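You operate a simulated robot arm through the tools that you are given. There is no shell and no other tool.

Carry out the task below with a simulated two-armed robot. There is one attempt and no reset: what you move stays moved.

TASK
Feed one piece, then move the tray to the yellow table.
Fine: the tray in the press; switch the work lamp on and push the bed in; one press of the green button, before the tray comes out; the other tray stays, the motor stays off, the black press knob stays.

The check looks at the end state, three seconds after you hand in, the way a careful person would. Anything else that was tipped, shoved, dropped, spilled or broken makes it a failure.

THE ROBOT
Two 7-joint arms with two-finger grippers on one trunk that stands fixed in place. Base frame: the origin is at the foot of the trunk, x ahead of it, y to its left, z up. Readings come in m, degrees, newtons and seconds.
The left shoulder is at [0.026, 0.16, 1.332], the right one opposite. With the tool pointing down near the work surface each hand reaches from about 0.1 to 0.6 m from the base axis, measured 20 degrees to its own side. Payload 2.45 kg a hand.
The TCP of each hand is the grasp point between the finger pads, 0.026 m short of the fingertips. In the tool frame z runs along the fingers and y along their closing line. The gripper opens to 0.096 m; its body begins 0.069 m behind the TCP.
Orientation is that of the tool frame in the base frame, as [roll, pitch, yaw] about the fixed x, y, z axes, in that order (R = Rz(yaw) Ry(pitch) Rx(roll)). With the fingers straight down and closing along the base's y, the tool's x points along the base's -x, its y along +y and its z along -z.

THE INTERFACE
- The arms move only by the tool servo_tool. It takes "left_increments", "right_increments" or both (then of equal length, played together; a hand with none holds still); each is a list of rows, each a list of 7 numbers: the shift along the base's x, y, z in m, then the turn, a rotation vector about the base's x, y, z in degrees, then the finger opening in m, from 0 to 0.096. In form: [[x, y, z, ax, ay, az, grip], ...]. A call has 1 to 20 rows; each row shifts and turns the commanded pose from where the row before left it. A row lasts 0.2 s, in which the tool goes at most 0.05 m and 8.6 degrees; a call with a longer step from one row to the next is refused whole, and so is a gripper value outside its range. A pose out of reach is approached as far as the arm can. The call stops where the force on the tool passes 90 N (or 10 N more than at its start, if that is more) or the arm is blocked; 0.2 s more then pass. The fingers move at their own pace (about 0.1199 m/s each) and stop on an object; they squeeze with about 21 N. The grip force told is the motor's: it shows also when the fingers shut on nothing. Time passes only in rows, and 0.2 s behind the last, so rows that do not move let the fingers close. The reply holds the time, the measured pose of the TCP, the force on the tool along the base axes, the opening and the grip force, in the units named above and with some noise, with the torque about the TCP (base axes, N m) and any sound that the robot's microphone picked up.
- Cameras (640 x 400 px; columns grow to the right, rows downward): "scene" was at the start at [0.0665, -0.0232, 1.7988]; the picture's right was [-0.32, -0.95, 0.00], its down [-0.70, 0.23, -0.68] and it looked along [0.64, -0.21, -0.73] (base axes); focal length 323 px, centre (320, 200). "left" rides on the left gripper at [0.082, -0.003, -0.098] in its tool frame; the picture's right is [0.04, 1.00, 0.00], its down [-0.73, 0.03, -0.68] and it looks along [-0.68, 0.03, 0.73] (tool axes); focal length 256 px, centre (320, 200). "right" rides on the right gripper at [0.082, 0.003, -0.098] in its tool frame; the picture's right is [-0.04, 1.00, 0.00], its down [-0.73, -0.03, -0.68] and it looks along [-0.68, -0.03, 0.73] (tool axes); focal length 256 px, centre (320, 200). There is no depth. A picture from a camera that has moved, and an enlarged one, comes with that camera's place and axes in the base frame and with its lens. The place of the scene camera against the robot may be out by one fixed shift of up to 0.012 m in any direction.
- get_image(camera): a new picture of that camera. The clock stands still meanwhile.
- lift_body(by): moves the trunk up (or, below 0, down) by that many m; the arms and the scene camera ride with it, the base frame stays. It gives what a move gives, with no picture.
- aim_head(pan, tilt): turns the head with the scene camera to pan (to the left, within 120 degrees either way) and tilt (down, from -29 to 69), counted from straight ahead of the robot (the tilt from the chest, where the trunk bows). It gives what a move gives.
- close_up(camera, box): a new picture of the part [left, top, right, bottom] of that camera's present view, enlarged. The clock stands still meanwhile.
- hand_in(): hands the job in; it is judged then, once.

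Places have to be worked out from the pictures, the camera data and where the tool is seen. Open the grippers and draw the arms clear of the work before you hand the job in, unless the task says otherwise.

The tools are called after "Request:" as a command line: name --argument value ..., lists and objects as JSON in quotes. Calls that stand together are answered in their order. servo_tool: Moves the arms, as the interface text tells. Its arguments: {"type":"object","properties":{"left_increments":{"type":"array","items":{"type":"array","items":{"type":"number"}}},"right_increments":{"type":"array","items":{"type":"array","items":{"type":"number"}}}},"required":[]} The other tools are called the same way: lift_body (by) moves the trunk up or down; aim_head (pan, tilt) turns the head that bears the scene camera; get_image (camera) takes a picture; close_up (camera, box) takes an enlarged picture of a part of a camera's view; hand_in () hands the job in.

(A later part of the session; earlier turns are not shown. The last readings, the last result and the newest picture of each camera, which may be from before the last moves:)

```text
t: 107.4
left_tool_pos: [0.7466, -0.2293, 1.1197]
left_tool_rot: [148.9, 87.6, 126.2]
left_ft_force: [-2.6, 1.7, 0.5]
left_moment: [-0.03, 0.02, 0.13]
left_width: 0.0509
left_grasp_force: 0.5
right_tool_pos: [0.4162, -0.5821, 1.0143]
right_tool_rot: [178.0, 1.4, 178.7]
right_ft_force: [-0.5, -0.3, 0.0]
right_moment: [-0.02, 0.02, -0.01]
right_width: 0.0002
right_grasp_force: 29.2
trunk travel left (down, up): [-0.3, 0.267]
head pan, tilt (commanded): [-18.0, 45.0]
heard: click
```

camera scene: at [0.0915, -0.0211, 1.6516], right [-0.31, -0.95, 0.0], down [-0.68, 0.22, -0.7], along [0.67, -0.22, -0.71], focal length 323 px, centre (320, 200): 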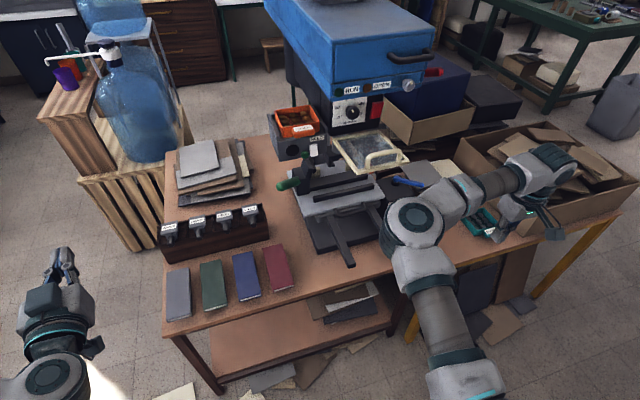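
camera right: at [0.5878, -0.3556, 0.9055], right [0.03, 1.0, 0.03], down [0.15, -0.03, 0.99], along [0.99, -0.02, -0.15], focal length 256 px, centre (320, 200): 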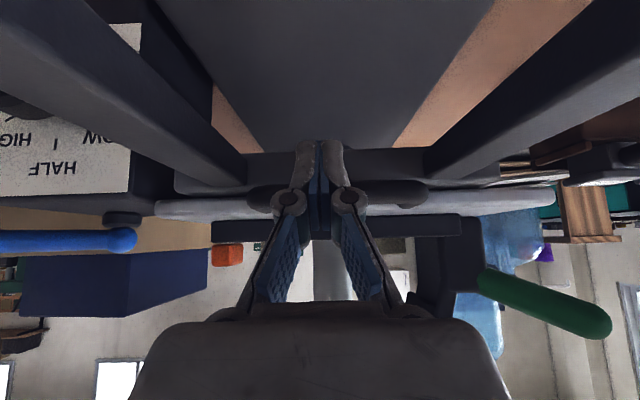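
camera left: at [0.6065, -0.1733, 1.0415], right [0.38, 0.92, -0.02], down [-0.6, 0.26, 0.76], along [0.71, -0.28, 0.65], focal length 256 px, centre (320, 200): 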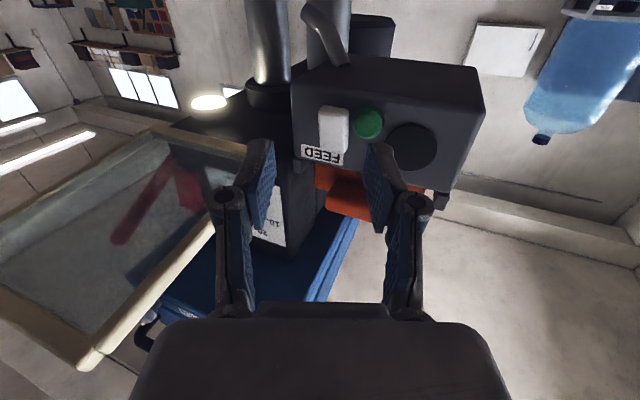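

A click with -2.6 N at the button: one press registered. I retreat straight back and then check the lamp and the rocker.

Request:
servo_tool --left_increments '[[-0.01, 0.004, 0, 0, 0, 0, 0.05], [-0.012, 0.005, 0, 0, 0, 0, 0.05], [-0.015, 0.006, 0, 0, 0, 0, 0.05], [-0.02, 0.008, 0.005, 0, 0, 0, 0.05], [-0.02, 0.008, 0.005, 0, 0, 0, 0.05]]'

Request:
get_image --camera "left"

Request:
close_up --camera "left" --box '[180, 10, 460, 170]'

Request:
close_up --camera "scene" --box '[240, 80, 430, 200]'

```text
t: 108.6
left_tool_pos: [0.6676, -0.1959, 1.1317]
left_tool_rot: [149.0, 87.6, 126.5]
left_ft_force: [-0.1, -0.5, 1.3]
left_moment: [0.0, 0.0, 0.02]
left_width: 0.0497
left_grasp_force: 0.0
right_tool_pos: [0.4164, -0.5826, 1.0148]
right_tool_rot: [178.1, 1.4, 178.8]
right_ft_force: [0.2, 0.0, -0.2]
right_moment: [0.04, -0.02, 0.0]
right_width: 0.0
right_grasp_force: 28.7
trunk travel left (down, up): [-0.3, 0.267]
head pan, tilt (commanded): [-18.0, 45.0]
```

```text
taken
camera left: at [0.5731, -0.1584, 1.0525], right [0.38, 0.92, -0.02], down [-0.6, 0.26, 0.76], along [0.7, -0.28, 0.65], focal length 256 px, centre (320, 200)
```

left: 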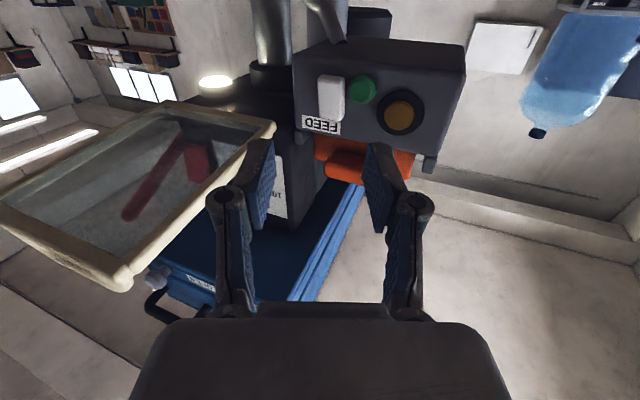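

```text
2.29 times, centred on (320, 90) of left
camera zoom: at [0.5731, -0.1584, 1.0525], right [0.38, 0.92, -0.02], down [-0.6, 0.26, 0.76], along [0.7, -0.28, 0.65], focal length 585 px, centre (320, 451)
```

zoom: 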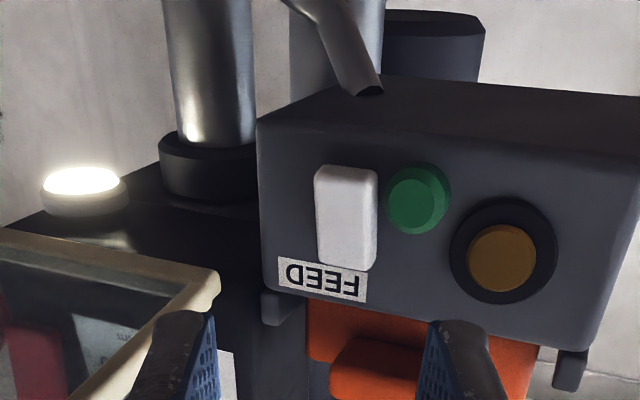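

```text
3.33 times, centred on (335, 140) of scene
camera zoom: at [0.1148, -0.025, 1.6011], right [-0.31, -0.95, 0.0], down [-0.68, 0.22, -0.7], along [0.67, -0.22, -0.71], focal length 1078 px, centre (270, 400)
```

zoom: 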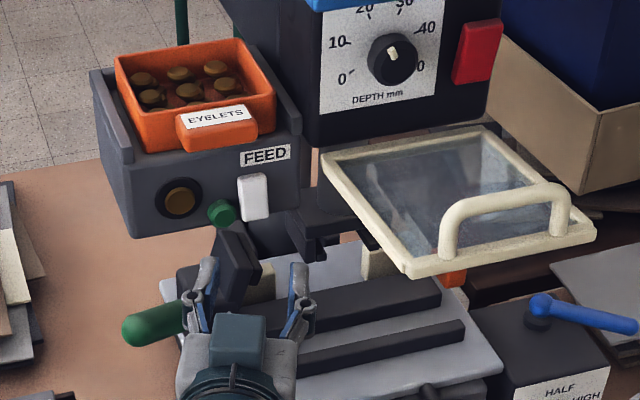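

The window disc now shows a brass eyelet: one piece was fed, and the lamp is still on. Next, the tray: its lip is about x 0.753–0.785, y -0.232…-0.176, z 1.187–1.206. I back the left hand off and roll it 90° about its heading so the fingers close vertically, camera to the left.

Request:
servo_tool --left_increments '[[-0.0036, 0.0055, 0.0059, 7.56, -3.12, 0, 0.05], [-0.0036, 0.0055, 0.0059, 7.56, -3.12, 0, 0.05], [-0.0036, 0.0055, 0.0059, 7.56, -3.12, 0, 0.05], [-0.0036, 0.0055, 0.0059, 7.56, -3.12, 0, 0.05], [-0.0036, 0.0055, 0.0059, 7.56, -3.12, 0, 0.05], [-0.0036, 0.0055, 0.0059, 7.56, -3.12, 0, 0.05], [-0.0036, 0.0055, 0.0059, 7.56, -3.12, 0, 0.05], [-0.0036, 0.0055, 0.0059, 7.56, -3.12, 0, 0.05], [-0.0036, 0.0055, 0.0059, 7.56, -3.12, 0, 0.05], [-0.0036, 0.0055, 0.0059, 7.56, -3.12, 0, 0.05], [-0.0036, 0.0055, 0.0059, 7.56, -3.12, 0, 0.05]]'

Request:
get_image --camera "left"

Request:
close_up --camera "scene" --box '[220, 80, 430, 220]'

```text
t: 111.0
left_tool_pos: [0.6291, -0.1365, 1.1957]
left_tool_rot: [90.2, -1.4, 69.6]
left_ft_force: [-0.2, 0.6, 0.3]
left_moment: [-0.03, 0.03, 0.03]
left_width: 0.0501
left_grasp_force: 0.0
right_tool_pos: [0.4162, -0.583, 1.0146]
right_tool_rot: [178.1, 1.4, 178.6]
right_ft_force: [-0.6, 0.1, 1.3]
right_moment: [0.05, -0.03, -0.03]
right_width: 0.0001
right_grasp_force: 28.7
trunk travel left (down, up): [-0.3, 0.267]
head pan, tilt (commanded): [-18.0, 45.0]
```

```text
taken
camera left: at [0.5639, -0.0261, 1.1938], right [0.01, 0.01, 1.0], down [-0.89, -0.45, 0.01], along [0.45, -0.89, 0.01], focal length 256 px, centre (320, 200)
```

left: 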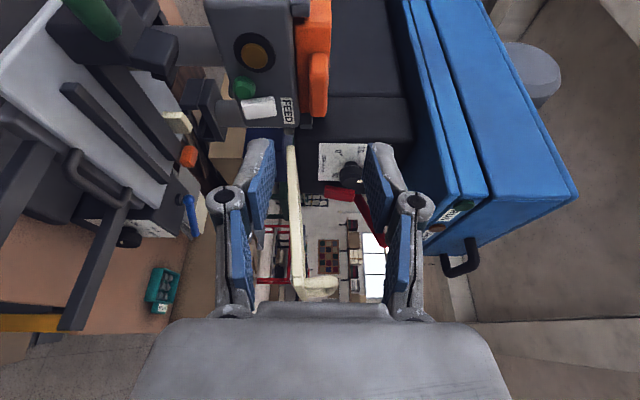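

```text
2.86 times, centred on (325, 150) of scene
camera zoom: at [0.1145, -0.0254, 1.6011], right [-0.31, -0.95, 0.0], down [-0.68, 0.22, -0.7], along [0.67, -0.22, -0.71], focal length 924 px, centre (306, 343)
```

zoom: 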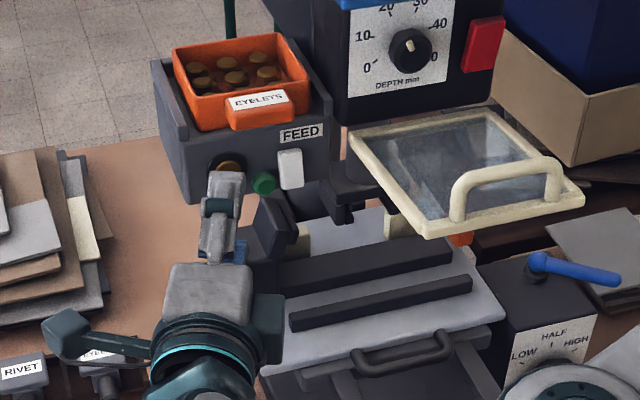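

The roll worked: TCP (0.629, -0.1365, 1.196), heading about -20°, and the side camera shows the lip level between the two fingers. I advance 9 cm along the heading toward the lip's left half.

Request:
servo_tool --left_increments '[[0.0169, -0.0063, 0, 0, 0, 0, 0.05], [0.0169, -0.0063, 0, 0, 0, 0, 0.05], [0.0169, -0.0063, 0, 0, 0, 0, 0.05], [0.0169, -0.0063, 0, 0, 0, 0, 0.05], [0.0169, -0.0063, 0, 0, 0, 0, 0.05]]'

Request:
get_image --camera "left"

Request:
close_up --camera "left" --box '[220, 60, 440, 220]'

Request:
close_up --camera "scene" --box '[250, 80, 370, 170]'

```text
t: 112.2
left_tool_pos: [0.7132, -0.1702, 1.1955]
left_tool_rot: [90.2, -1.1, 69.6]
left_ft_force: [0.2, 0.0, -0.2]
left_moment: [0.01, -0.01, -0.01]
left_width: 0.0498
left_grasp_force: 0.1
right_tool_pos: [0.4167, -0.584, 1.0142]
right_tool_rot: [178.1, 1.3, 178.8]
right_ft_force: [0.1, -1.3, 0.1]
right_moment: [0.01, -0.02, 0.03]
right_width: 0.0002
right_grasp_force: 28.6
trunk travel left (down, up): [-0.3, 0.267]
head pan, tilt (commanded): [-18.0, 45.0]
```

```text
taken
camera left: at [0.6494, -0.0599, 1.1945], right [0.01, 0.02, 1.0], down [-0.89, -0.45, 0.02], along [0.45, -0.89, 0.01], focal length 256 px, centre (320, 200)
```

left: 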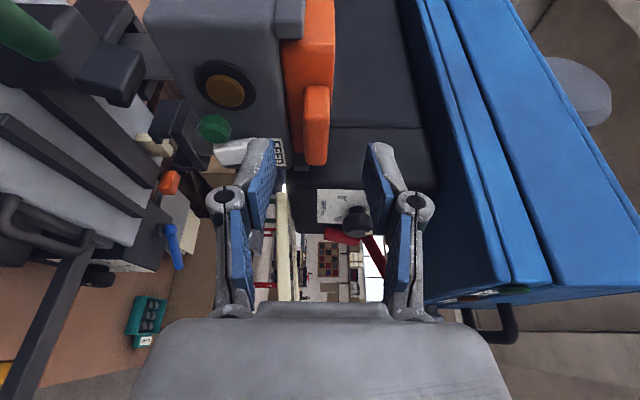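

```text
2.50 times, centred on (330, 140) of left
camera zoom: at [0.6494, -0.0599, 1.1945], right [0.01, 0.02, 1.0], down [-0.89, -0.45, 0.02], along [0.45, -0.89, 0.01], focal length 640 px, centre (295, 350)
```

zoom: 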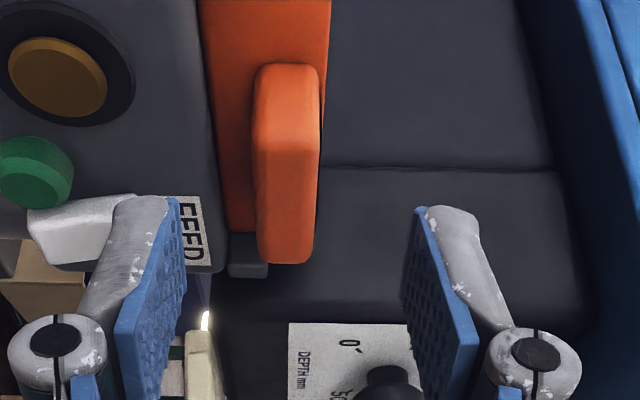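

```text
4.44 times, centred on (310, 125) of scene
camera zoom: at [0.1166, -0.0264, 1.6009], right [-0.31, -0.95, 0.0], down [-0.68, 0.22, -0.7], along [0.67, -0.22, -0.71], focal length 1437 px, centre (364, 533)
```

zoom: 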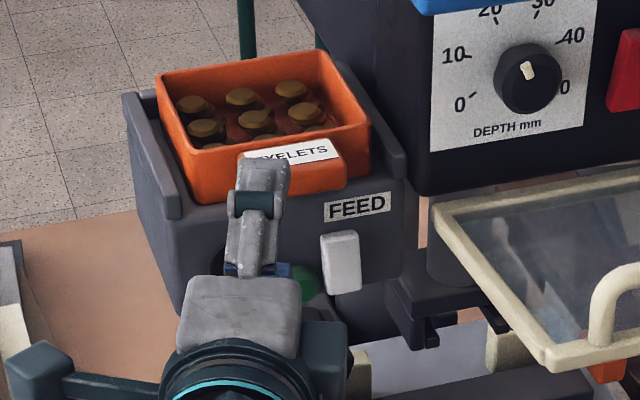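

The lip sits centrally between the fingers (slightly low by ~2 mm). I advance the remaining ~4.5 cm so the pads cover the lip's left half, then look.

Request:
servo_tool --left_increments '[[0.0146, -0.005, -0.001, 0, 0, 0, 0.05], [0.0146, -0.005, -0.001, 0, 0, 0, 0.05], [0.0116, -0.004, 0, 0, 0, 0, 0.05]]'

Request:
close_up --camera "left" --box '[200, 20, 440, 200]'

Request:
close_up --camera "scene" --box '[250, 80, 370, 170]'

```text
t: 113.0
left_tool_pos: [0.7522, -0.1854, 1.1917]
left_tool_rot: [90.3, -1.3, 69.7]
left_ft_force: [-0.1, -0.3, 0.6]
left_moment: [0.0, 0.02, 0.04]
left_width: 0.0499
left_grasp_force: 0.0
right_tool_pos: [0.4161, -0.5837, 1.013]
right_tool_rot: [177.9, 1.3, 178.6]
right_ft_force: [-0.2, -0.1, 0.0]
right_moment: [0.02, -0.02, 0.04]
right_width: 0.0
right_grasp_force: 28.6
trunk travel left (down, up): [-0.3, 0.267]
head pan, tilt (commanded): [-18.0, 45.0]
```

```text
2.22 times, centred on (320, 110) of left
camera zoom: at [0.6891, -0.0753, 1.1912], right [0.01, 0.02, 1.0], down [-0.89, -0.45, 0.02], along [0.45, -0.89, 0.01], focal length 569 px, centre (320, 400)
```

zoom: 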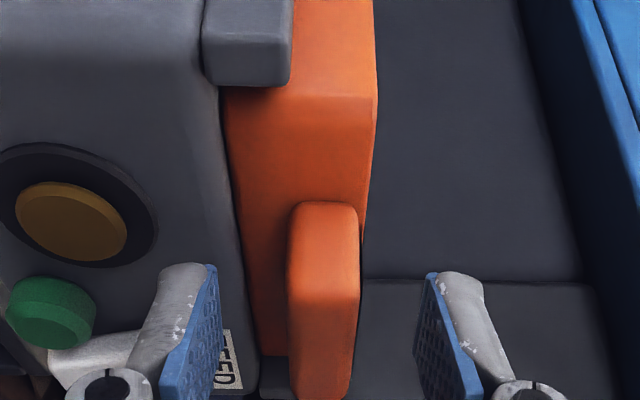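

```text
4.44 times, centred on (310, 125) of scene
camera zoom: at [0.1162, -0.0268, 1.601], right [-0.31, -0.95, 0.0], down [-0.68, 0.22, -0.7], along [0.67, -0.22, -0.71], focal length 1437 px, centre (364, 533)
```

zoom: 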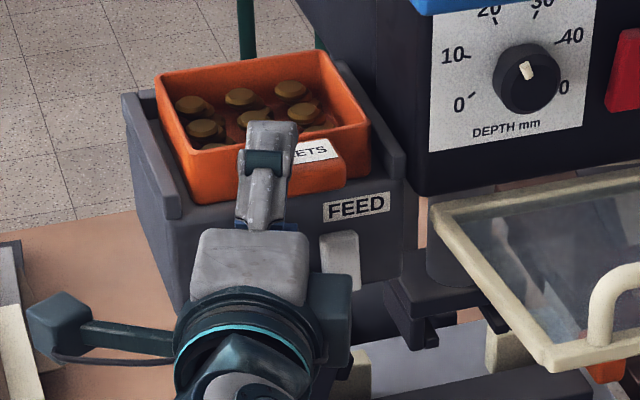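

The lip is centred between the pads and the tips are just short of the tray wall. I close the fingers on the lip.

Request:
servo_tool --left_increments '[[0.002, -0.0007, 0, 0, 0, 0, 0.05], [0, 0, 0, 0, 0, 0, 0.015], [0, 0, 0, 0, 0, 0, 0.0], [0, 0, 0, 0, 0, 0, 0.0]]'

Request:
close_up --camera "left" --box '[200, 20, 440, 200]'

Request:
close_up --camera "scene" --box '[250, 80, 370, 170]'

```text
t: 114.0
left_tool_pos: [0.7548, -0.1855, 1.1941]
left_tool_rot: [90.2, -1.2, 69.7]
left_ft_force: [-0.2, -0.7, 1.0]
left_moment: [-0.2, -0.01, -0.01]
left_width: 0.0175
left_grasp_force: 20.9
right_tool_pos: [0.4175, -0.5831, 1.0144]
right_tool_rot: [178.1, 1.4, 178.7]
right_ft_force: [1.0, 0.8, -0.3]
right_moment: [0.0, -0.03, -0.04]
right_width: 0.0
right_grasp_force: 28.7
trunk travel left (down, up): [-0.3, 0.267]
head pan, tilt (commanded): [-18.0, 45.0]
```

```text
2.22 times, centred on (320, 110) of left
camera zoom: at [0.6919, -0.0743, 1.1922], right [0.01, 0.02, 1.0], down [-0.89, -0.45, 0.02], along [0.45, -0.89, 0.01], focal length 569 px, centre (320, 400)
```

zoom: 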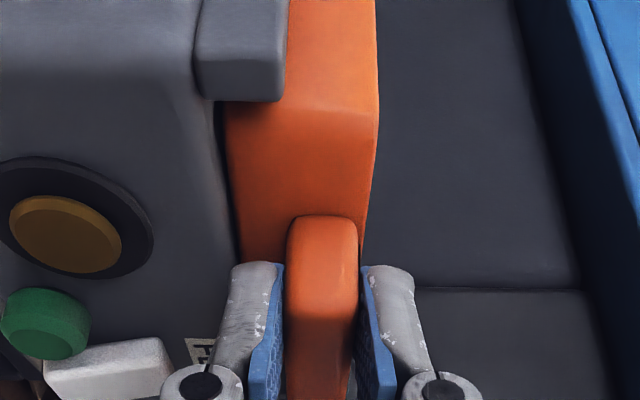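

```text
4.44 times, centred on (310, 125) of scene
camera zoom: at [0.1157, -0.0262, 1.601], right [-0.31, -0.95, 0.0], down [-0.68, 0.22, -0.7], along [0.67, -0.22, -0.71], focal length 1437 px, centre (364, 533)
```

zoom: 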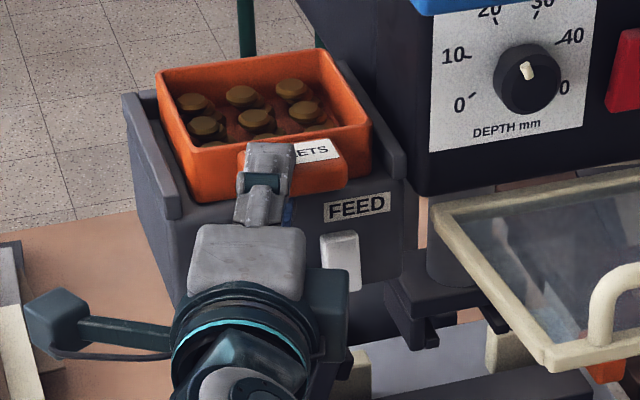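

The fingers hold the 17.5 mm lip firmly (20.9 N). I lift 1.2 cm slowly and read the weight.

Request:
servo_tool --left_increments '[[0, 0, 0.006, 0, 0, 0, 0.0], [0, 0, 0.006, 0, 0, 0, 0.0], [0, 0, 0.0, 0, 0, 0, 0.0]]'

Request:
close_up --camera "left" --box '[200, 0, 440, 180]'

Request:
close_up --camera "scene" --box '[250, 80, 370, 170]'

```text
t: 114.8
left_tool_pos: [0.7572, -0.1843, 1.2049]
left_tool_rot: [90.3, -1.3, 69.6]
left_ft_force: [0.2, 0.0, -2.2]
left_moment: [0.05, 0.12, -0.03]
left_width: 0.0176
left_grasp_force: 21.2
right_tool_pos: [0.4172, -0.5831, 1.0148]
right_tool_rot: [178.1, 1.4, 178.8]
right_ft_force: [-0.4, 0.7, 0.3]
right_moment: [0.0, 0.01, 0.01]
right_width: 0.0
right_grasp_force: 28.7
trunk travel left (down, up): [-0.3, 0.267]
head pan, tilt (commanded): [-18.0, 45.0]
```

```text
2.22 times, centred on (320, 90) of left
camera zoom: at [0.6929, -0.0742, 1.2036], right [0.01, 0.02, 1.0], down [-0.89, -0.45, 0.02], along [0.45, -0.89, 0.01], focal length 569 px, centre (320, 444)
```

zoom: 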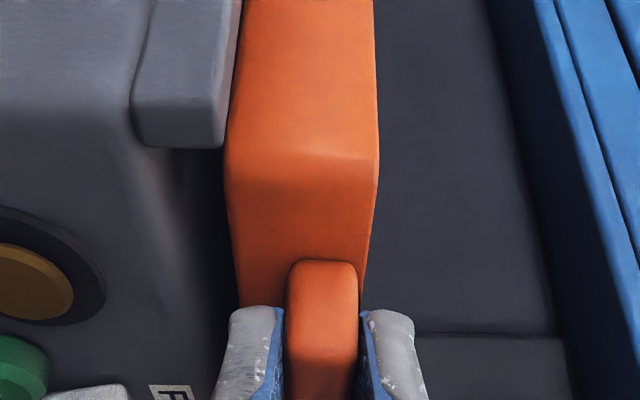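

```text
4.44 times, centred on (310, 125) of scene
camera zoom: at [0.1167, -0.0263, 1.6009], right [-0.31, -0.95, 0.0], down [-0.68, 0.22, -0.7], along [0.67, -0.22, -0.71], focal length 1437 px, centre (364, 533)
```

zoom: 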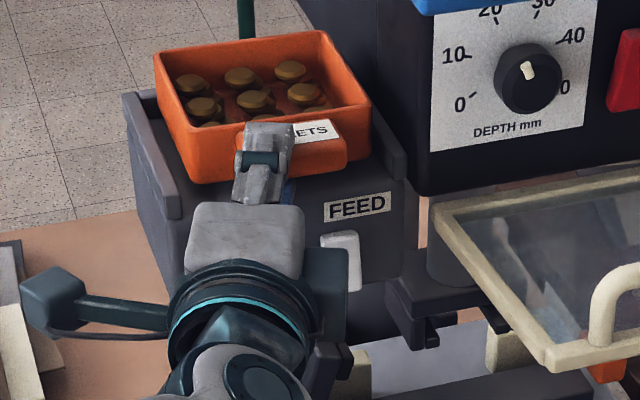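

The tray came up level; it weighs about 0.2 kg (Fz -2.2 N). I lift it another 2.5 cm to clear the rails, then draw it straight back toward -x.

Request:
servo_tool --left_increments '[[0, 0, 0.008, 0, 0, 0, 0.0], [0, 0, 0.008, 0, 0, 0, 0.0], [0, 0, 0.009, 0, 0, 0, 0.0], [-0.008, 0.001, 0.002, 0, 0, 0, 0.0], [-0.012, 0.001, 0.0, 0, 0, 0, 0.0], [-0.015, 0.001, 0, 0, 0, 0, 0.0], [-0.018, 0.001, 0, 0, 0, 0, 0.0], [-0.018, 0.002, 0, 0, 0, 0, 0.0], [-0.018, 0.002, 0, 0, 0, 0, 0.0], [-0.018, 0.002, 0, 0, 0, 0, 0.0]]'

Request:
get_image --camera "scene"

Request:
close_up --camera "scene" --box '[220, 80, 400, 200]'

```text
t: 117.0
left_tool_pos: [0.6497, -0.1724, 1.233]
left_tool_rot: [90.2, -1.2, 69.7]
left_ft_force: [0.2, -0.6, -1.1]
left_moment: [0.0, 0.12, 0.01]
left_width: 0.0175
left_grasp_force: 21.1
right_tool_pos: [0.4167, -0.5838, 1.0147]
right_tool_rot: [178.0, 1.4, 178.7]
right_ft_force: [0.3, -0.2, 0.3]
right_moment: [0.01, 0.0, 0.02]
right_width: 0.0001
right_grasp_force: 28.2
trunk travel left (down, up): [-0.3, 0.267]
head pan, tilt (commanded): [-18.0, 45.0]
```

```text
taken
camera scene: at [0.1147, -0.0258, 1.6011], right [-0.31, -0.95, 0.0], down [-0.68, 0.22, -0.7], along [0.67, -0.22, -0.71], focal length 323 px, centre (320, 200)
```

scene: 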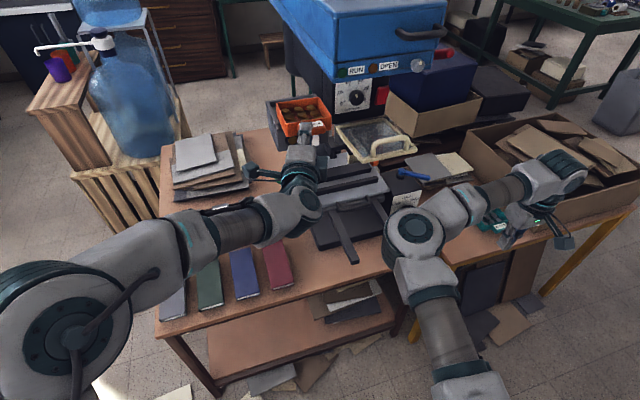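

```text
3.33 times, centred on (310, 140) of scene
camera zoom: at [0.1147, -0.0258, 1.6011], right [-0.31, -0.95, 0.0], down [-0.68, 0.22, -0.7], along [0.67, -0.22, -0.71], focal length 1078 px, centre (353, 400)
```

zoom: 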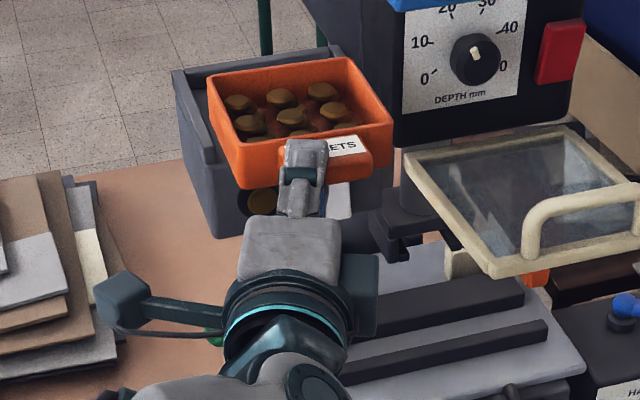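

The tray is out, level and secure at TCP (0.65, -0.172, 1.233). I first bring it back and left, out of the way, so the right arm can take up a receiving pose.

Request:
servo_tool --left_increments '[[-0.02, 0.004, 0, 0, 0, 0, 0.0], [-0.02, 0.008, 0, 0, 0, 0, 0.0], [-0.02, 0.012, 0, 0, 0, 0, 0.0], [-0.015, 0.016, 0, 0, 0, 0, 0.0], [-0.01, 0.02, 0, 0, 0, 0, 0.0], [-0.005, 0.02, 0, 0, 0, 0, 0.0]]' --right_increments '[[0.0, 0, 0.02, 0, 0, 0, 0.05], [0.0, 0, 0.02, 0, 0, 0, 0.05], [0.0, 0, 0.02, 0, 0, 0, 0.05], [0.0, 0, 0.02, 0, -7, 0, 0.05], [0.0, 0, 0.02, 0, -8, 0, 0.05], [0.0, 0, 0.01, 0, -8, 0, 0.05]]'

Request:
get_image --camera "scene"

```text
t: 118.4
left_tool_pos: [0.5573, -0.0931, 1.2337]
left_tool_rot: [90.2, -1.3, 69.6]
left_ft_force: [-0.7, 0.9, -1.4]
left_moment: [0.06, 0.14, 0.01]
left_width: 0.0178
left_grasp_force: 20.6
right_tool_pos: [0.4184, -0.5811, 1.1255]
right_tool_rot: [177.7, 24.5, 178.6]
right_ft_force: [1.1, -0.1, -0.5]
right_moment: [0.01, -0.04, 0.0]
right_width: 0.0499
right_grasp_force: 0.1
trunk travel left (down, up): [-0.3, 0.267]
head pan, tilt (commanded): [-18.0, 45.0]
```

```text
taken
camera scene: at [0.114, -0.0228, 1.6012], right [-0.31, -0.95, 0.0], down [-0.68, 0.22, -0.7], along [0.67, -0.22, -0.71], focal length 323 px, centre (320, 200)
```

scene: 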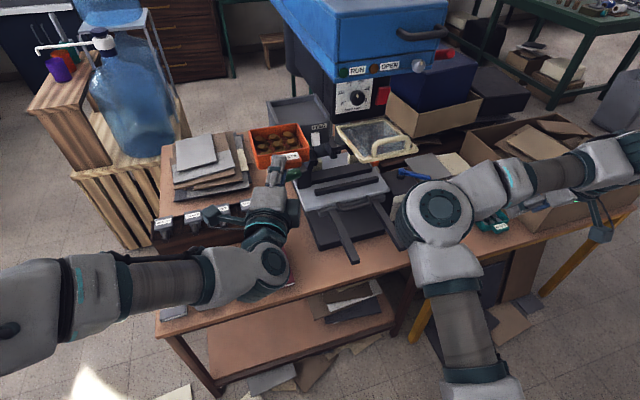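

The left hand keeps the tray level. I now bring the right hand to a horizontal attitude near (0.48, -0.48, 1.12).

Request:
servo_tool --right_increments '[[0.008, 0.012, 0, 0, -8.1, 0, 0.05], [0.008, 0.012, 0, 0, -8.1, 0, 0.05], [0.008, 0.012, 0, 0, -8.1, 0, 0.05], [0.008, 0.012, 0, 0, -8.1, 0, 0.05], [0.008, 0.012, 0, 0, -8.1, 0, 0.05], [0.008, 0.012, 0, 0, -8.1, 0, 0.05], [0.008, 0.012, 0, 0, -8.1, 0, 0.05], [0.008, 0.012, 0, 0, -8.1, 0, 0.05]]'

Request:
servo_tool --right_increments '[[0, 0, 0, 0, 0, 7.5, 0.05], [0, 0, 0, 0, 0, 7.5, 0.05], [0, 0, 0, 0, 0, 7.5, 0.05], [0, 0, 0, 0, 0, 7.5, 0.05]]'

Request:
get_image --camera "scene"

```text
t: 120.2
left_tool_pos: [0.5581, -0.0957, 1.2341]
left_tool_rot: [90.4, -1.2, 69.6]
left_ft_force: [0.4, -0.2, -2.3]
left_moment: [0.02, 0.14, 0.03]
left_width: 0.0173
left_grasp_force: 21.3
right_tool_pos: [0.482, -0.4869, 1.1243]
right_tool_rot: [117.4, 88.6, 119.1]
right_ft_force: [0.7, -0.2, -0.3]
right_moment: [-0.01, -0.03, 0.01]
right_width: 0.0503
right_grasp_force: 0.0
trunk travel left (down, up): [-0.3, 0.267]
head pan, tilt (commanded): [-18.0, 45.0]
```

```text
t: 121.2
left_tool_pos: [0.5587, -0.096, 1.2327]
left_tool_rot: [90.2, -1.2, 69.6]
left_ft_force: [-0.5, -0.8, -1.1]
left_moment: [0.01, 0.09, 0.01]
left_width: 0.0175
left_grasp_force: 21.0
right_tool_pos: [0.4827, -0.4877, 1.1241]
right_tool_rot: [117.6, 88.4, 149.7]
right_ft_force: [0.9, 0.1, 0.3]
right_moment: [0.0, 0.01, 0.02]
right_width: 0.0499
right_grasp_force: 0.0
trunk travel left (down, up): [-0.3, 0.267]
head pan, tilt (commanded): [-18.0, 45.0]
```

```text
taken
camera scene: at [0.1141, -0.027, 1.6011], right [-0.31, -0.95, 0.0], down [-0.68, 0.22, -0.7], along [0.67, -0.22, -0.71], focal length 323 px, centre (320, 200)
```

scene: 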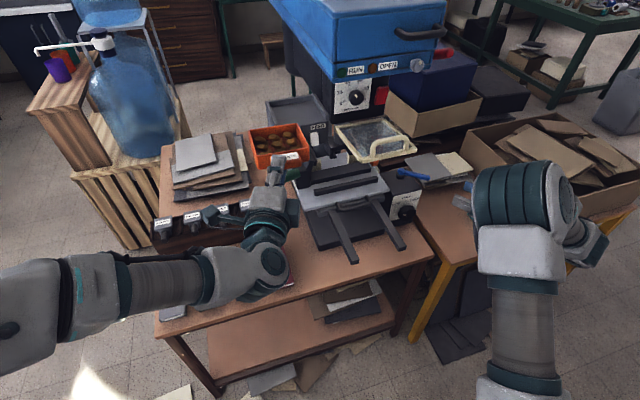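

With the heading at +32° the right elbow swings up and out, leaving the middle free. I roll the right hand -90° about its axis so its fingers close vertically with the camera on its right side.

Request:
servo_tool --right_increments '[[0, 0, 0, -6.95, -4.35, 0, 0.05], [0, 0, 0, -6.95, -4.35, 0, 0.05], [0, 0, 0, -6.95, -4.35, 0, 0.05], [0, 0, 0, -6.95, -4.35, 0, 0.05], [0, 0, 0, -6.95, -4.35, 0, 0.05], [0, 0, 0, -6.95, -4.35, 0, 0.05], [0, 0, 0, -6.95, -4.35, 0, 0.05], [0, 0, 0, -6.95, -4.35, 0, 0.05], [0, 0, 0, -6.95, -4.35, 0, 0.05], [0, 0, 0, -6.95, -4.35, 0, 0.05], [0, 0, 0, -6.95, -4.35, 0, 0.05]]'

Request:
get_image --camera "right"

Request:
get_image --camera "scene"

```text
t: 123.6
left_tool_pos: [0.5588, -0.0941, 1.235]
left_tool_rot: [90.2, -1.3, 69.6]
left_ft_force: [0.7, 0.4, -1.8]
left_moment: [0.05, 0.11, 0.0]
left_width: 0.0176
left_grasp_force: 21.4
right_tool_pos: [0.4807, -0.4862, 1.1249]
right_tool_rot: [-89.9, 1.0, -58.7]
right_ft_force: [0.1, 0.1, -0.1]
right_moment: [0.01, -0.02, -0.03]
right_width: 0.0505
right_grasp_force: 0.0
trunk travel left (down, up): [-0.3, 0.267]
head pan, tilt (commanded): [-18.0, 45.0]
```

```text
taken
camera right: at [0.439, -0.6069, 1.12], right [-0.03, 0.05, -1.0], down [-0.96, 0.27, 0.04], along [0.28, 0.96, 0.04], focal length 256 px, centre (320, 200)
```

right: 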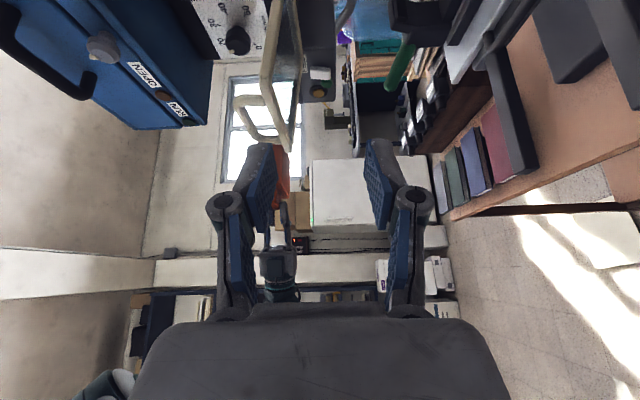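

```text
taken
camera scene: at [0.1145, -0.0253, 1.6011], right [-0.31, -0.95, 0.0], down [-0.68, 0.22, -0.7], along [0.67, -0.22, -0.71], focal length 323 px, centre (320, 200)
```

scene: 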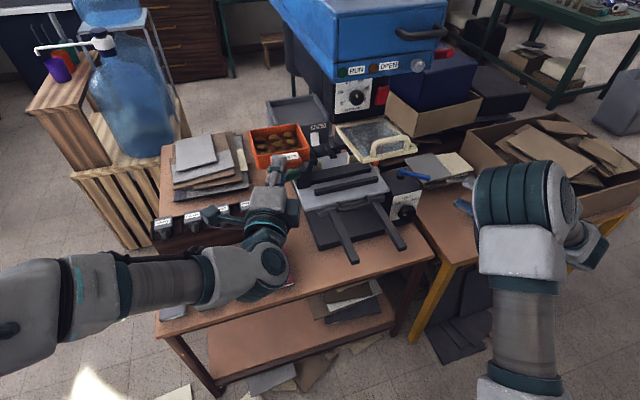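

The right hand is ready: level, fingers vertical, heading +31°, looking toward the tray. I move it to the receiving place near (0.52, -0.37, 1.12) and see if it gets there.

Request:
servo_tool --right_increments '[[0.01, 0.025, 0, 0, 0, 0, 0.05], [0.01, 0.025, 0, 0, 0, 0, 0.05], [0.01, 0.025, 0, 0, 0, 0, 0.05], [0.01, 0.025, 0, 0, 0, 0, 0.05], [0, 0.015, 0, 0, 0, 0, 0.05]]'

Request:
get_image --camera "scene"

```text
t: 124.8
left_tool_pos: [0.5579, -0.0935, 1.2327]
left_tool_rot: [90.3, -1.2, 69.6]
left_ft_force: [0.2, 0.2, -1.5]
left_moment: [0.03, 0.12, -0.02]
left_width: 0.0176
left_grasp_force: 20.7
right_tool_pos: [0.5212, -0.3714, 1.1208]
right_tool_rot: [-89.9, 1.2, -58.7]
right_ft_force: [0.9, -0.1, -0.6]
right_moment: [0.0, -0.05, 0.01]
right_width: 0.0501
right_grasp_force: 0.1
trunk travel left (down, up): [-0.3, 0.267]
head pan, tilt (commanded): [-18.0, 45.0]
```

```text
taken
camera scene: at [0.1146, -0.0229, 1.6011], right [-0.31, -0.95, 0.0], down [-0.68, 0.22, -0.7], along [0.67, -0.22, -0.71], focal length 323 px, centre (320, 200)
```

scene: 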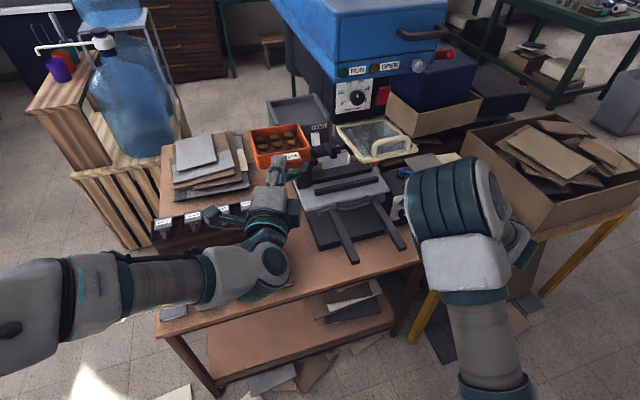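

The right hand gets to (0.521, -0.371, 1.121) without trouble. I set up the handover lower, around z 1.08 under the guard's level: the right hand draws back to about (0.444, -0.406, 1.08), and the left lowers the tray to z 1.08.

Request:
servo_tool --left_increments '[[0, 0, -0.03, 0, 0, 0, 0.0], [0, 0, -0.03, 0, 0, 0, 0.0], [0, 0, -0.03, 0, 0, 0, 0.0], [0, 0, -0.03, 0, 0, 0, 0.0], [0, 0, -0.033, 0, 0, 0, 0.0]]' --right_increments '[[-0.0155, -0.007, -0.008, 0, 0, 0, 0.05], [-0.0155, -0.007, -0.008, 0, 0, 0, 0.05], [-0.0155, -0.007, -0.008, 0, 0, 0, 0.05], [-0.0155, -0.007, -0.008, 0, 0, 0, 0.05], [-0.0155, -0.007, -0.009, 0, 0, 0, 0.05]]'

Request:
get_image --camera "scene"

```text
t: 126.0
left_tool_pos: [0.5568, -0.095, 1.0767]
left_tool_rot: [90.3, -1.3, 69.6]
left_ft_force: [0.9, 0.6, -1.3]
left_moment: [-0.01, 0.13, -0.02]
left_width: 0.0176
left_grasp_force: 21.0
right_tool_pos: [0.4446, -0.4105, 1.0805]
right_tool_rot: [-89.8, 1.3, -58.7]
right_ft_force: [0.3, 0.1, -0.2]
right_moment: [-0.03, -0.02, -0.02]
right_width: 0.0499
right_grasp_force: 0.0
trunk travel left (down, up): [-0.3, 0.267]
head pan, tilt (commanded): [-18.0, 45.0]
```

```text
taken
camera scene: at [0.1144, -0.0305, 1.601], right [-0.31, -0.95, 0.0], down [-0.68, 0.22, -0.7], along [0.67, -0.21, -0.71], focal length 323 px, centre (320, 200)
```

scene: 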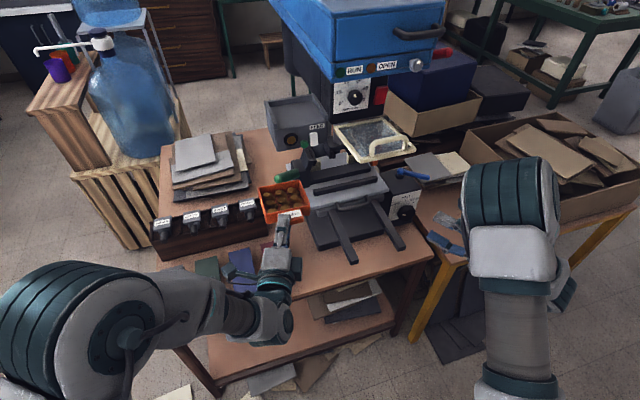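

The tray hangs level at z≈1.08. I now turn the left hand clockwise while carrying the tray to the right, in two stages, toward the handover pose in front of the right fingers.

Request:
servo_tool --left_increments '[[-0.0017, -0.0204, 0.0003, 0, 0, -4.92, 0.0], [-0.0017, -0.0204, 0.0003, 0, 0, -4.92, 0.0], [-0.0017, -0.0204, 0.0003, 0, 0, -4.92, 0.0], [-0.0017, -0.0204, 0.0003, 0, 0, -4.92, 0.0], [-0.0017, -0.0204, 0.0003, 0, 0, -4.92, 0.0], [-0.0017, -0.0204, 0.0003, 0, 0, -4.92, 0.0], [-0.0017, -0.0204, 0.0003, 0, 0, -4.92, 0.0]]'

Request:
get_image --camera "scene"

Request:
get_image --camera "right"

```text
t: 127.6
left_tool_pos: [0.545, -0.126, 1.0812]
left_tool_rot: [90.4, -1.2, 65.2]
left_ft_force: [0.6, 0.1, -1.4]
left_moment: [0.03, 0.1, 0.0]
left_width: 0.0178
left_grasp_force: 20.8
left hand out of reach, approached as far as the arm can: row 1, 2, 3, 4, 5, 6, 7
right_tool_pos: [0.4442, -0.4071, 1.0814]
right_tool_rot: [-89.8, 1.2, -58.7]
right_ft_force: [-0.2, -0.1, -0.3]
right_moment: [0.01, -0.01, -0.01]
right_width: 0.0499
right_grasp_force: 0.1
trunk travel left (down, up): [-0.3, 0.267]
head pan, tilt (commanded): [-18.0, 45.0]
```

```text
taken
camera scene: at [0.1142, -0.0257, 1.6011], right [-0.31, -0.95, 0.0], down [-0.68, 0.22, -0.7], along [0.67, -0.22, -0.71], focal length 323 px, centre (320, 200)
```

scene: 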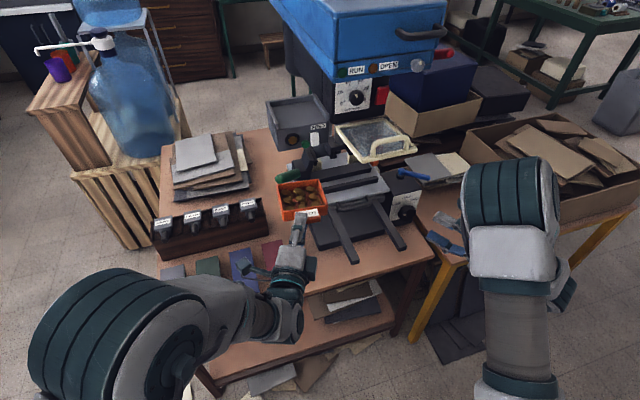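

```text
taken
camera right: at [0.4028, -0.5266, 1.0772], right [-0.03, 0.05, -1.0], down [-0.96, 0.27, 0.04], along [0.28, 0.96, 0.04], focal length 256 px, centre (320, 200)
```

right: 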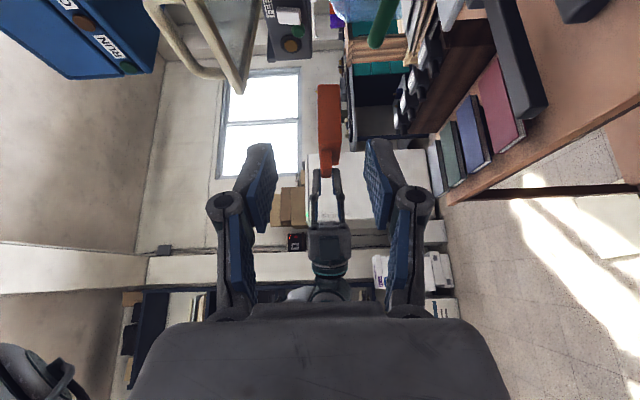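

The left arm was too folded there. I first extend it forward again (TCP about (0.62, -0.14)), then swing the heading around while keeping the wrist well out from the shoulder.

Request:
servo_tool --left_increments '[[0.015, -0.003, 0, 0, 0, 0, 0.0], [0.015, -0.003, 0, 0, 0, 0, 0.0], [0.015, -0.003, 0, 0, 0, 0, 0.0], [0.015, -0.003, 0, 0, 0, 0, 0.0], [0.015, -0.003, 0, 0, 0, 0, 0.0]]'

Request:
servo_tool --left_increments '[[-0.002, -0.02, 0, 0, 0, -5, 0.0], [-0.003, -0.02, 0, 0, 0, -5, 0.0], [-0.003, -0.02, 0, 0, 0, -5, 0.0], [-0.004, -0.02, 0, 0, 0, -5, 0.0], [-0.005, -0.02, 0, 0, 0, -5, 0.0]]'

Request:
get_image --camera "scene"

```text
t: 128.8
left_tool_pos: [0.6066, -0.1608, 1.0897]
left_tool_rot: [90.4, -1.3, 65.7]
left_ft_force: [-0.1, -0.6, -2.3]
left_moment: [0.05, 0.1, 0.0]
left_width: 0.0176
left_grasp_force: 21.2
left hand out of reach, approached as far as the arm can: row 1, 2, 3, 4, 5
right_tool_pos: [0.4438, -0.4071, 1.0821]
right_tool_rot: [-90.0, 1.2, -58.7]
right_ft_force: [0.6, -1.0, -0.8]
right_moment: [-0.04, -0.01, 0.0]
right_width: 0.0501
right_grasp_force: 0.1
trunk travel left (down, up): [-0.3, 0.267]
head pan, tilt (commanded): [-18.0, 45.0]
```

```text
t: 130.0
left_tool_pos: [0.6017, -0.1755, 1.1039]
left_tool_rot: [90.5, -1.1, 64.0]
left_ft_force: [-0.3, -0.8, -1.4]
left_moment: [0.04, 0.08, -0.02]
left_width: 0.0176
left_grasp_force: 20.8
left hand out of reach, approached as far as the arm can: row 1, 2, 3, 4, 5
right_tool_pos: [0.444, -0.4078, 1.0816]
right_tool_rot: [-89.9, 1.3, -58.7]
right_ft_force: [0.0, -0.2, 0.2]
right_moment: [0.01, 0.02, -0.02]
right_width: 0.0501
right_grasp_force: 0.1
trunk travel left (down, up): [-0.3, 0.267]
head pan, tilt (commanded): [-18.0, 45.0]
```

```text
taken
camera scene: at [0.115, -0.0261, 1.601], right [-0.31, -0.95, 0.0], down [-0.68, 0.22, -0.7], along [0.67, -0.22, -0.71], focal length 323 px, centre (320, 200)
```

scene: 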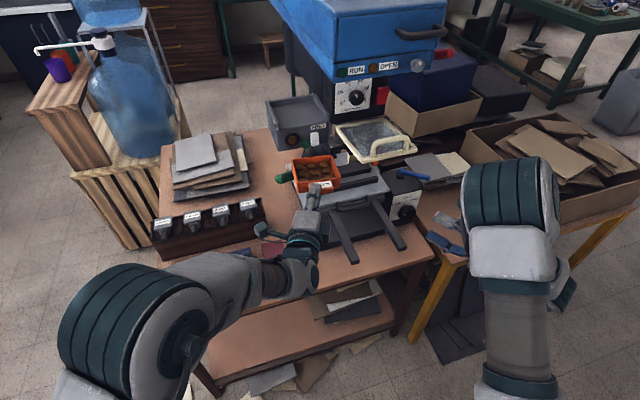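

Low positions relative to the shoulder restrict the left arm, so I lower the trunk by 10 cm (everything below both hands is clear) to put the hands relatively higher, and then I will bring the right hand in to the lip instead of turning the tray.

Request:
lift_body --by -0.1

Request:
servo_tool --left_increments '[[0.01, 0, 0.01, 0, 0, 0, 0.0], [0.01, -0.005, 0.015, 0, 0, 0, 0.0], [0.01, -0.01, 0.015, 0, 0, 0, 0.0], [0.01, -0.01, 0.01, 0, 0, 0, 0.0]]'

Request:
get_image --camera "scene"

```text
t: 131.3
left_tool_pos: [0.602, -0.1733, 1.007]
left_tool_rot: [90.4, -1.1, 63.9]
left_ft_force: [-0.7, 0.1, -0.5]
left_moment: [0.03, 0.09, 0.04]
left_width: 0.0177
left_grasp_force: 20.9
right_tool_pos: [0.4419, -0.4062, 0.9845]
right_tool_rot: [-89.8, 1.2, -58.8]
right_ft_force: [1.1, -0.8, -0.1]
right_moment: [0.01, 0.02, 0.02]
right_width: 0.0501
right_grasp_force: 0.0
trunk travel left (down, up): [-0.2, 0.367]
head pan, tilt (commanded): [-18.0, 45.0]
```

```text
t: 132.3
left_tool_pos: [0.6411, -0.1991, 1.0538]
left_tool_rot: [90.6, -1.1, 63.9]
left_ft_force: [0.9, 0.3, -1.9]
left_moment: [0.03, 0.12, 0.03]
left_width: 0.0176
left_grasp_force: 20.6
right_tool_pos: [0.4432, -0.4067, 0.9835]
right_tool_rot: [-89.9, 1.2, -58.7]
right_ft_force: [-0.6, 0.9, -0.1]
right_moment: [0.01, 0.02, 0.02]
right_width: 0.0499
right_grasp_force: 0.0
trunk travel left (down, up): [-0.2, 0.367]
head pan, tilt (commanded): [-18.0, 45.0]
```

```text
taken
camera scene: at [0.1881, -0.0263, 1.4965], right [-0.31, -0.95, 0.0], down [-0.68, 0.22, -0.7], along [0.67, -0.22, -0.71], focal length 323 px, centre (320, 200)
```

scene: 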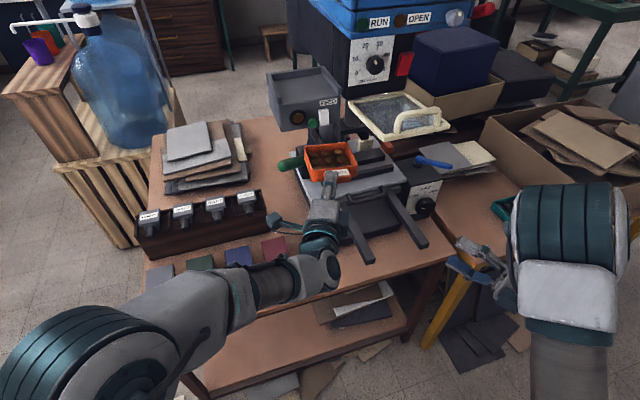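

Good: the left hand holds the tray at (0.641, -0.199, 1.054) with reach to spare (the trunk leans forward when low). I move the tray to y≈-0.256 and bring the right hand to a standoff 7 cm before the lip's right half.

Request:
servo_tool --left_increments '[[-0.001, -0.0142, 0, 0, 0, 0, 0.0], [-0.001, -0.0142, 0, 0, 0, 0, 0.0], [-0.001, -0.0142, 0, 0, 0, 0, 0.0], [-0.001, -0.0142, 0, 0, 0, 0, 0.0]]'

Request:
servo_tool --right_increments '[[0.0, 0.0, 0.02, 0, 0, 0, 0.05], [0.01, 0.005, 0.02, 0, 0, 0, 0.05], [0.02, 0.012, 0.015, 0, 0, 0, 0.05], [0.02, 0.012, 0.0155, 0, 0, 0, 0.05], [0.02, 0.012, 0.0, 0, 0, 0, 0.05]]'

Request:
get_image --camera "scene"

Request:
get_image --camera "right"

```text
t: 133.3
left_tool_pos: [0.6371, -0.2551, 1.055]
left_tool_rot: [90.6, -1.1, 64.0]
left_ft_force: [0.8, 1.0, -2.3]
left_moment: [0.03, 0.11, 0.05]
left_width: 0.0176
left_grasp_force: 21.0
right_tool_pos: [0.4439, -0.4078, 0.9815]
right_tool_rot: [-89.9, 1.1, -58.7]
right_ft_force: [0.2, -0.6, 0.5]
right_moment: [0.0, 0.02, 0.01]
right_width: 0.0498
right_grasp_force: 0.0
trunk travel left (down, up): [-0.2, 0.367]
head pan, tilt (commanded): [-18.0, 45.0]
```

```text
t: 134.5
left_tool_pos: [0.6371, -0.2537, 1.0542]
left_tool_rot: [90.6, -1.0, 63.9]
left_ft_force: [-0.6, -0.3, -2.3]
left_moment: [0.05, 0.1, 0.01]
left_width: 0.0177
left_grasp_force: 21.7
right_tool_pos: [0.512, -0.3663, 1.0527]
right_tool_rot: [-89.9, 1.2, -58.7]
right_ft_force: [-0.2, 0.6, -0.4]
right_moment: [-0.03, -0.01, 0.01]
right_width: 0.05
right_grasp_force: 0.1
trunk travel left (down, up): [-0.2, 0.367]
head pan, tilt (commanded): [-18.0, 45.0]
```

```text
taken
camera scene: at [0.189, -0.0246, 1.4964], right [-0.31, -0.95, 0.0], down [-0.68, 0.22, -0.7], along [0.67, -0.22, -0.71], focal length 323 px, centre (320, 200)
```

scene: 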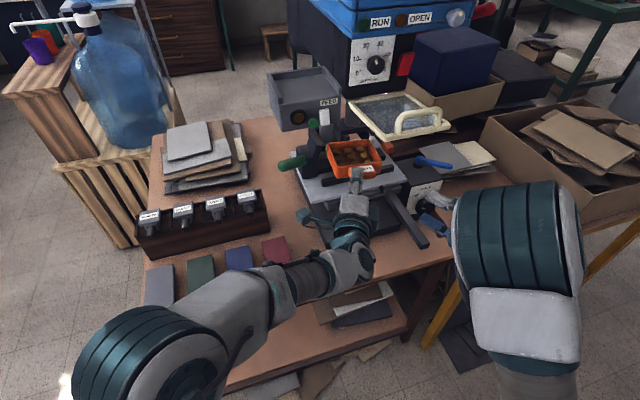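

```text
taken
camera right: at [0.4714, -0.4856, 1.0479], right [-0.03, 0.05, -1.0], down [-0.96, 0.27, 0.04], along [0.28, 0.96, 0.04], focal length 256 px, centre (320, 200)
```

right: 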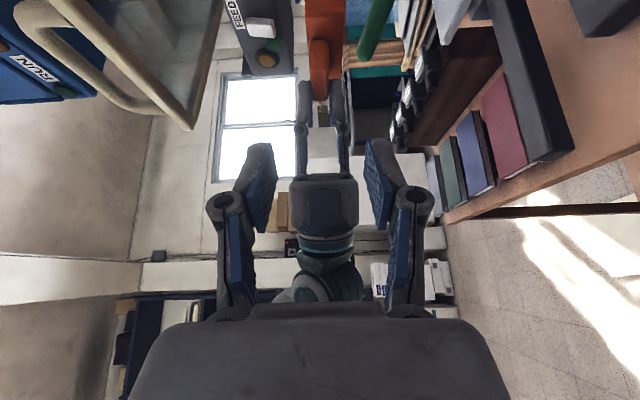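

The right camera sees the lip and the left fingers level with my open right fingers. I advance the right hand 8 cm along its heading toward the lip's right half.

Request:
servo_tool --right_increments '[[0.0172, 0.0101, 0, 0, 0, 0, 0.05], [0.0172, 0.0101, 0, 0, 0, 0, 0.05], [0.0172, 0.0101, 0, 0, 0, 0, 0.05], [0.0172, 0.0101, 0, 0, 0, 0, 0.05]]'

Request:
get_image --camera "right"

Request:
close_up --camera "scene" --box '[270, 80, 510, 260]'

```text
t: 135.5
left_tool_pos: [0.6377, -0.2534, 1.0548]
left_tool_rot: [90.7, -1.0, 63.9]
left_ft_force: [0.4, -0.4, -1.8]
left_moment: [0.01, 0.11, 0.02]
left_width: 0.0179
left_grasp_force: 21.0
right_tool_pos: [0.5853, -0.3243, 1.0526]
right_tool_rot: [-89.9, 1.2, -58.7]
right_ft_force: [0.4, 0.6, 0.0]
right_moment: [0.01, 0.01, 0.0]
right_width: 0.0501
right_grasp_force: 0.1
trunk travel left (down, up): [-0.2, 0.367]
head pan, tilt (commanded): [-18.0, 45.0]
```

```text
taken
camera right: at [0.5436, -0.4436, 1.0482], right [-0.03, 0.05, -1.0], down [-0.96, 0.27, 0.04], along [0.28, 0.96, 0.04], focal length 256 px, centre (320, 200)
```

right: 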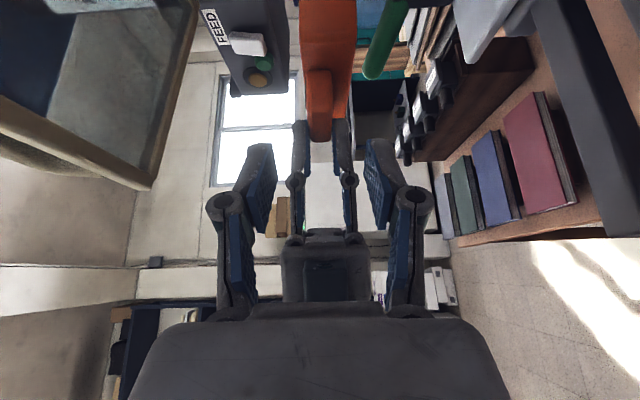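

```text
2.22 times, centred on (390, 170) of scene
camera zoom: at [0.1893, -0.0242, 1.4964], right [-0.31, -0.95, 0.0], down [-0.68, 0.22, -0.7], along [0.67, -0.22, -0.71], focal length 718 px, centre (164, 267)
```

zoom: 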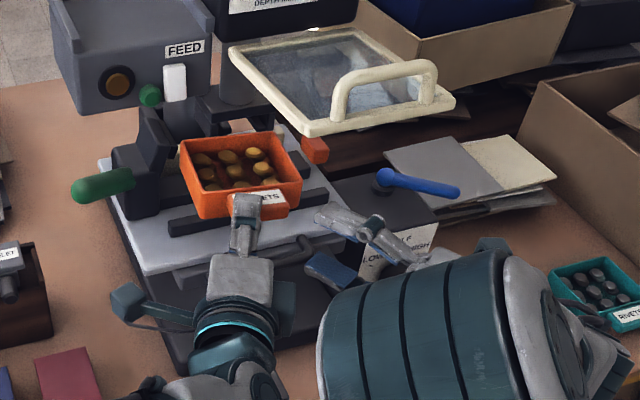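

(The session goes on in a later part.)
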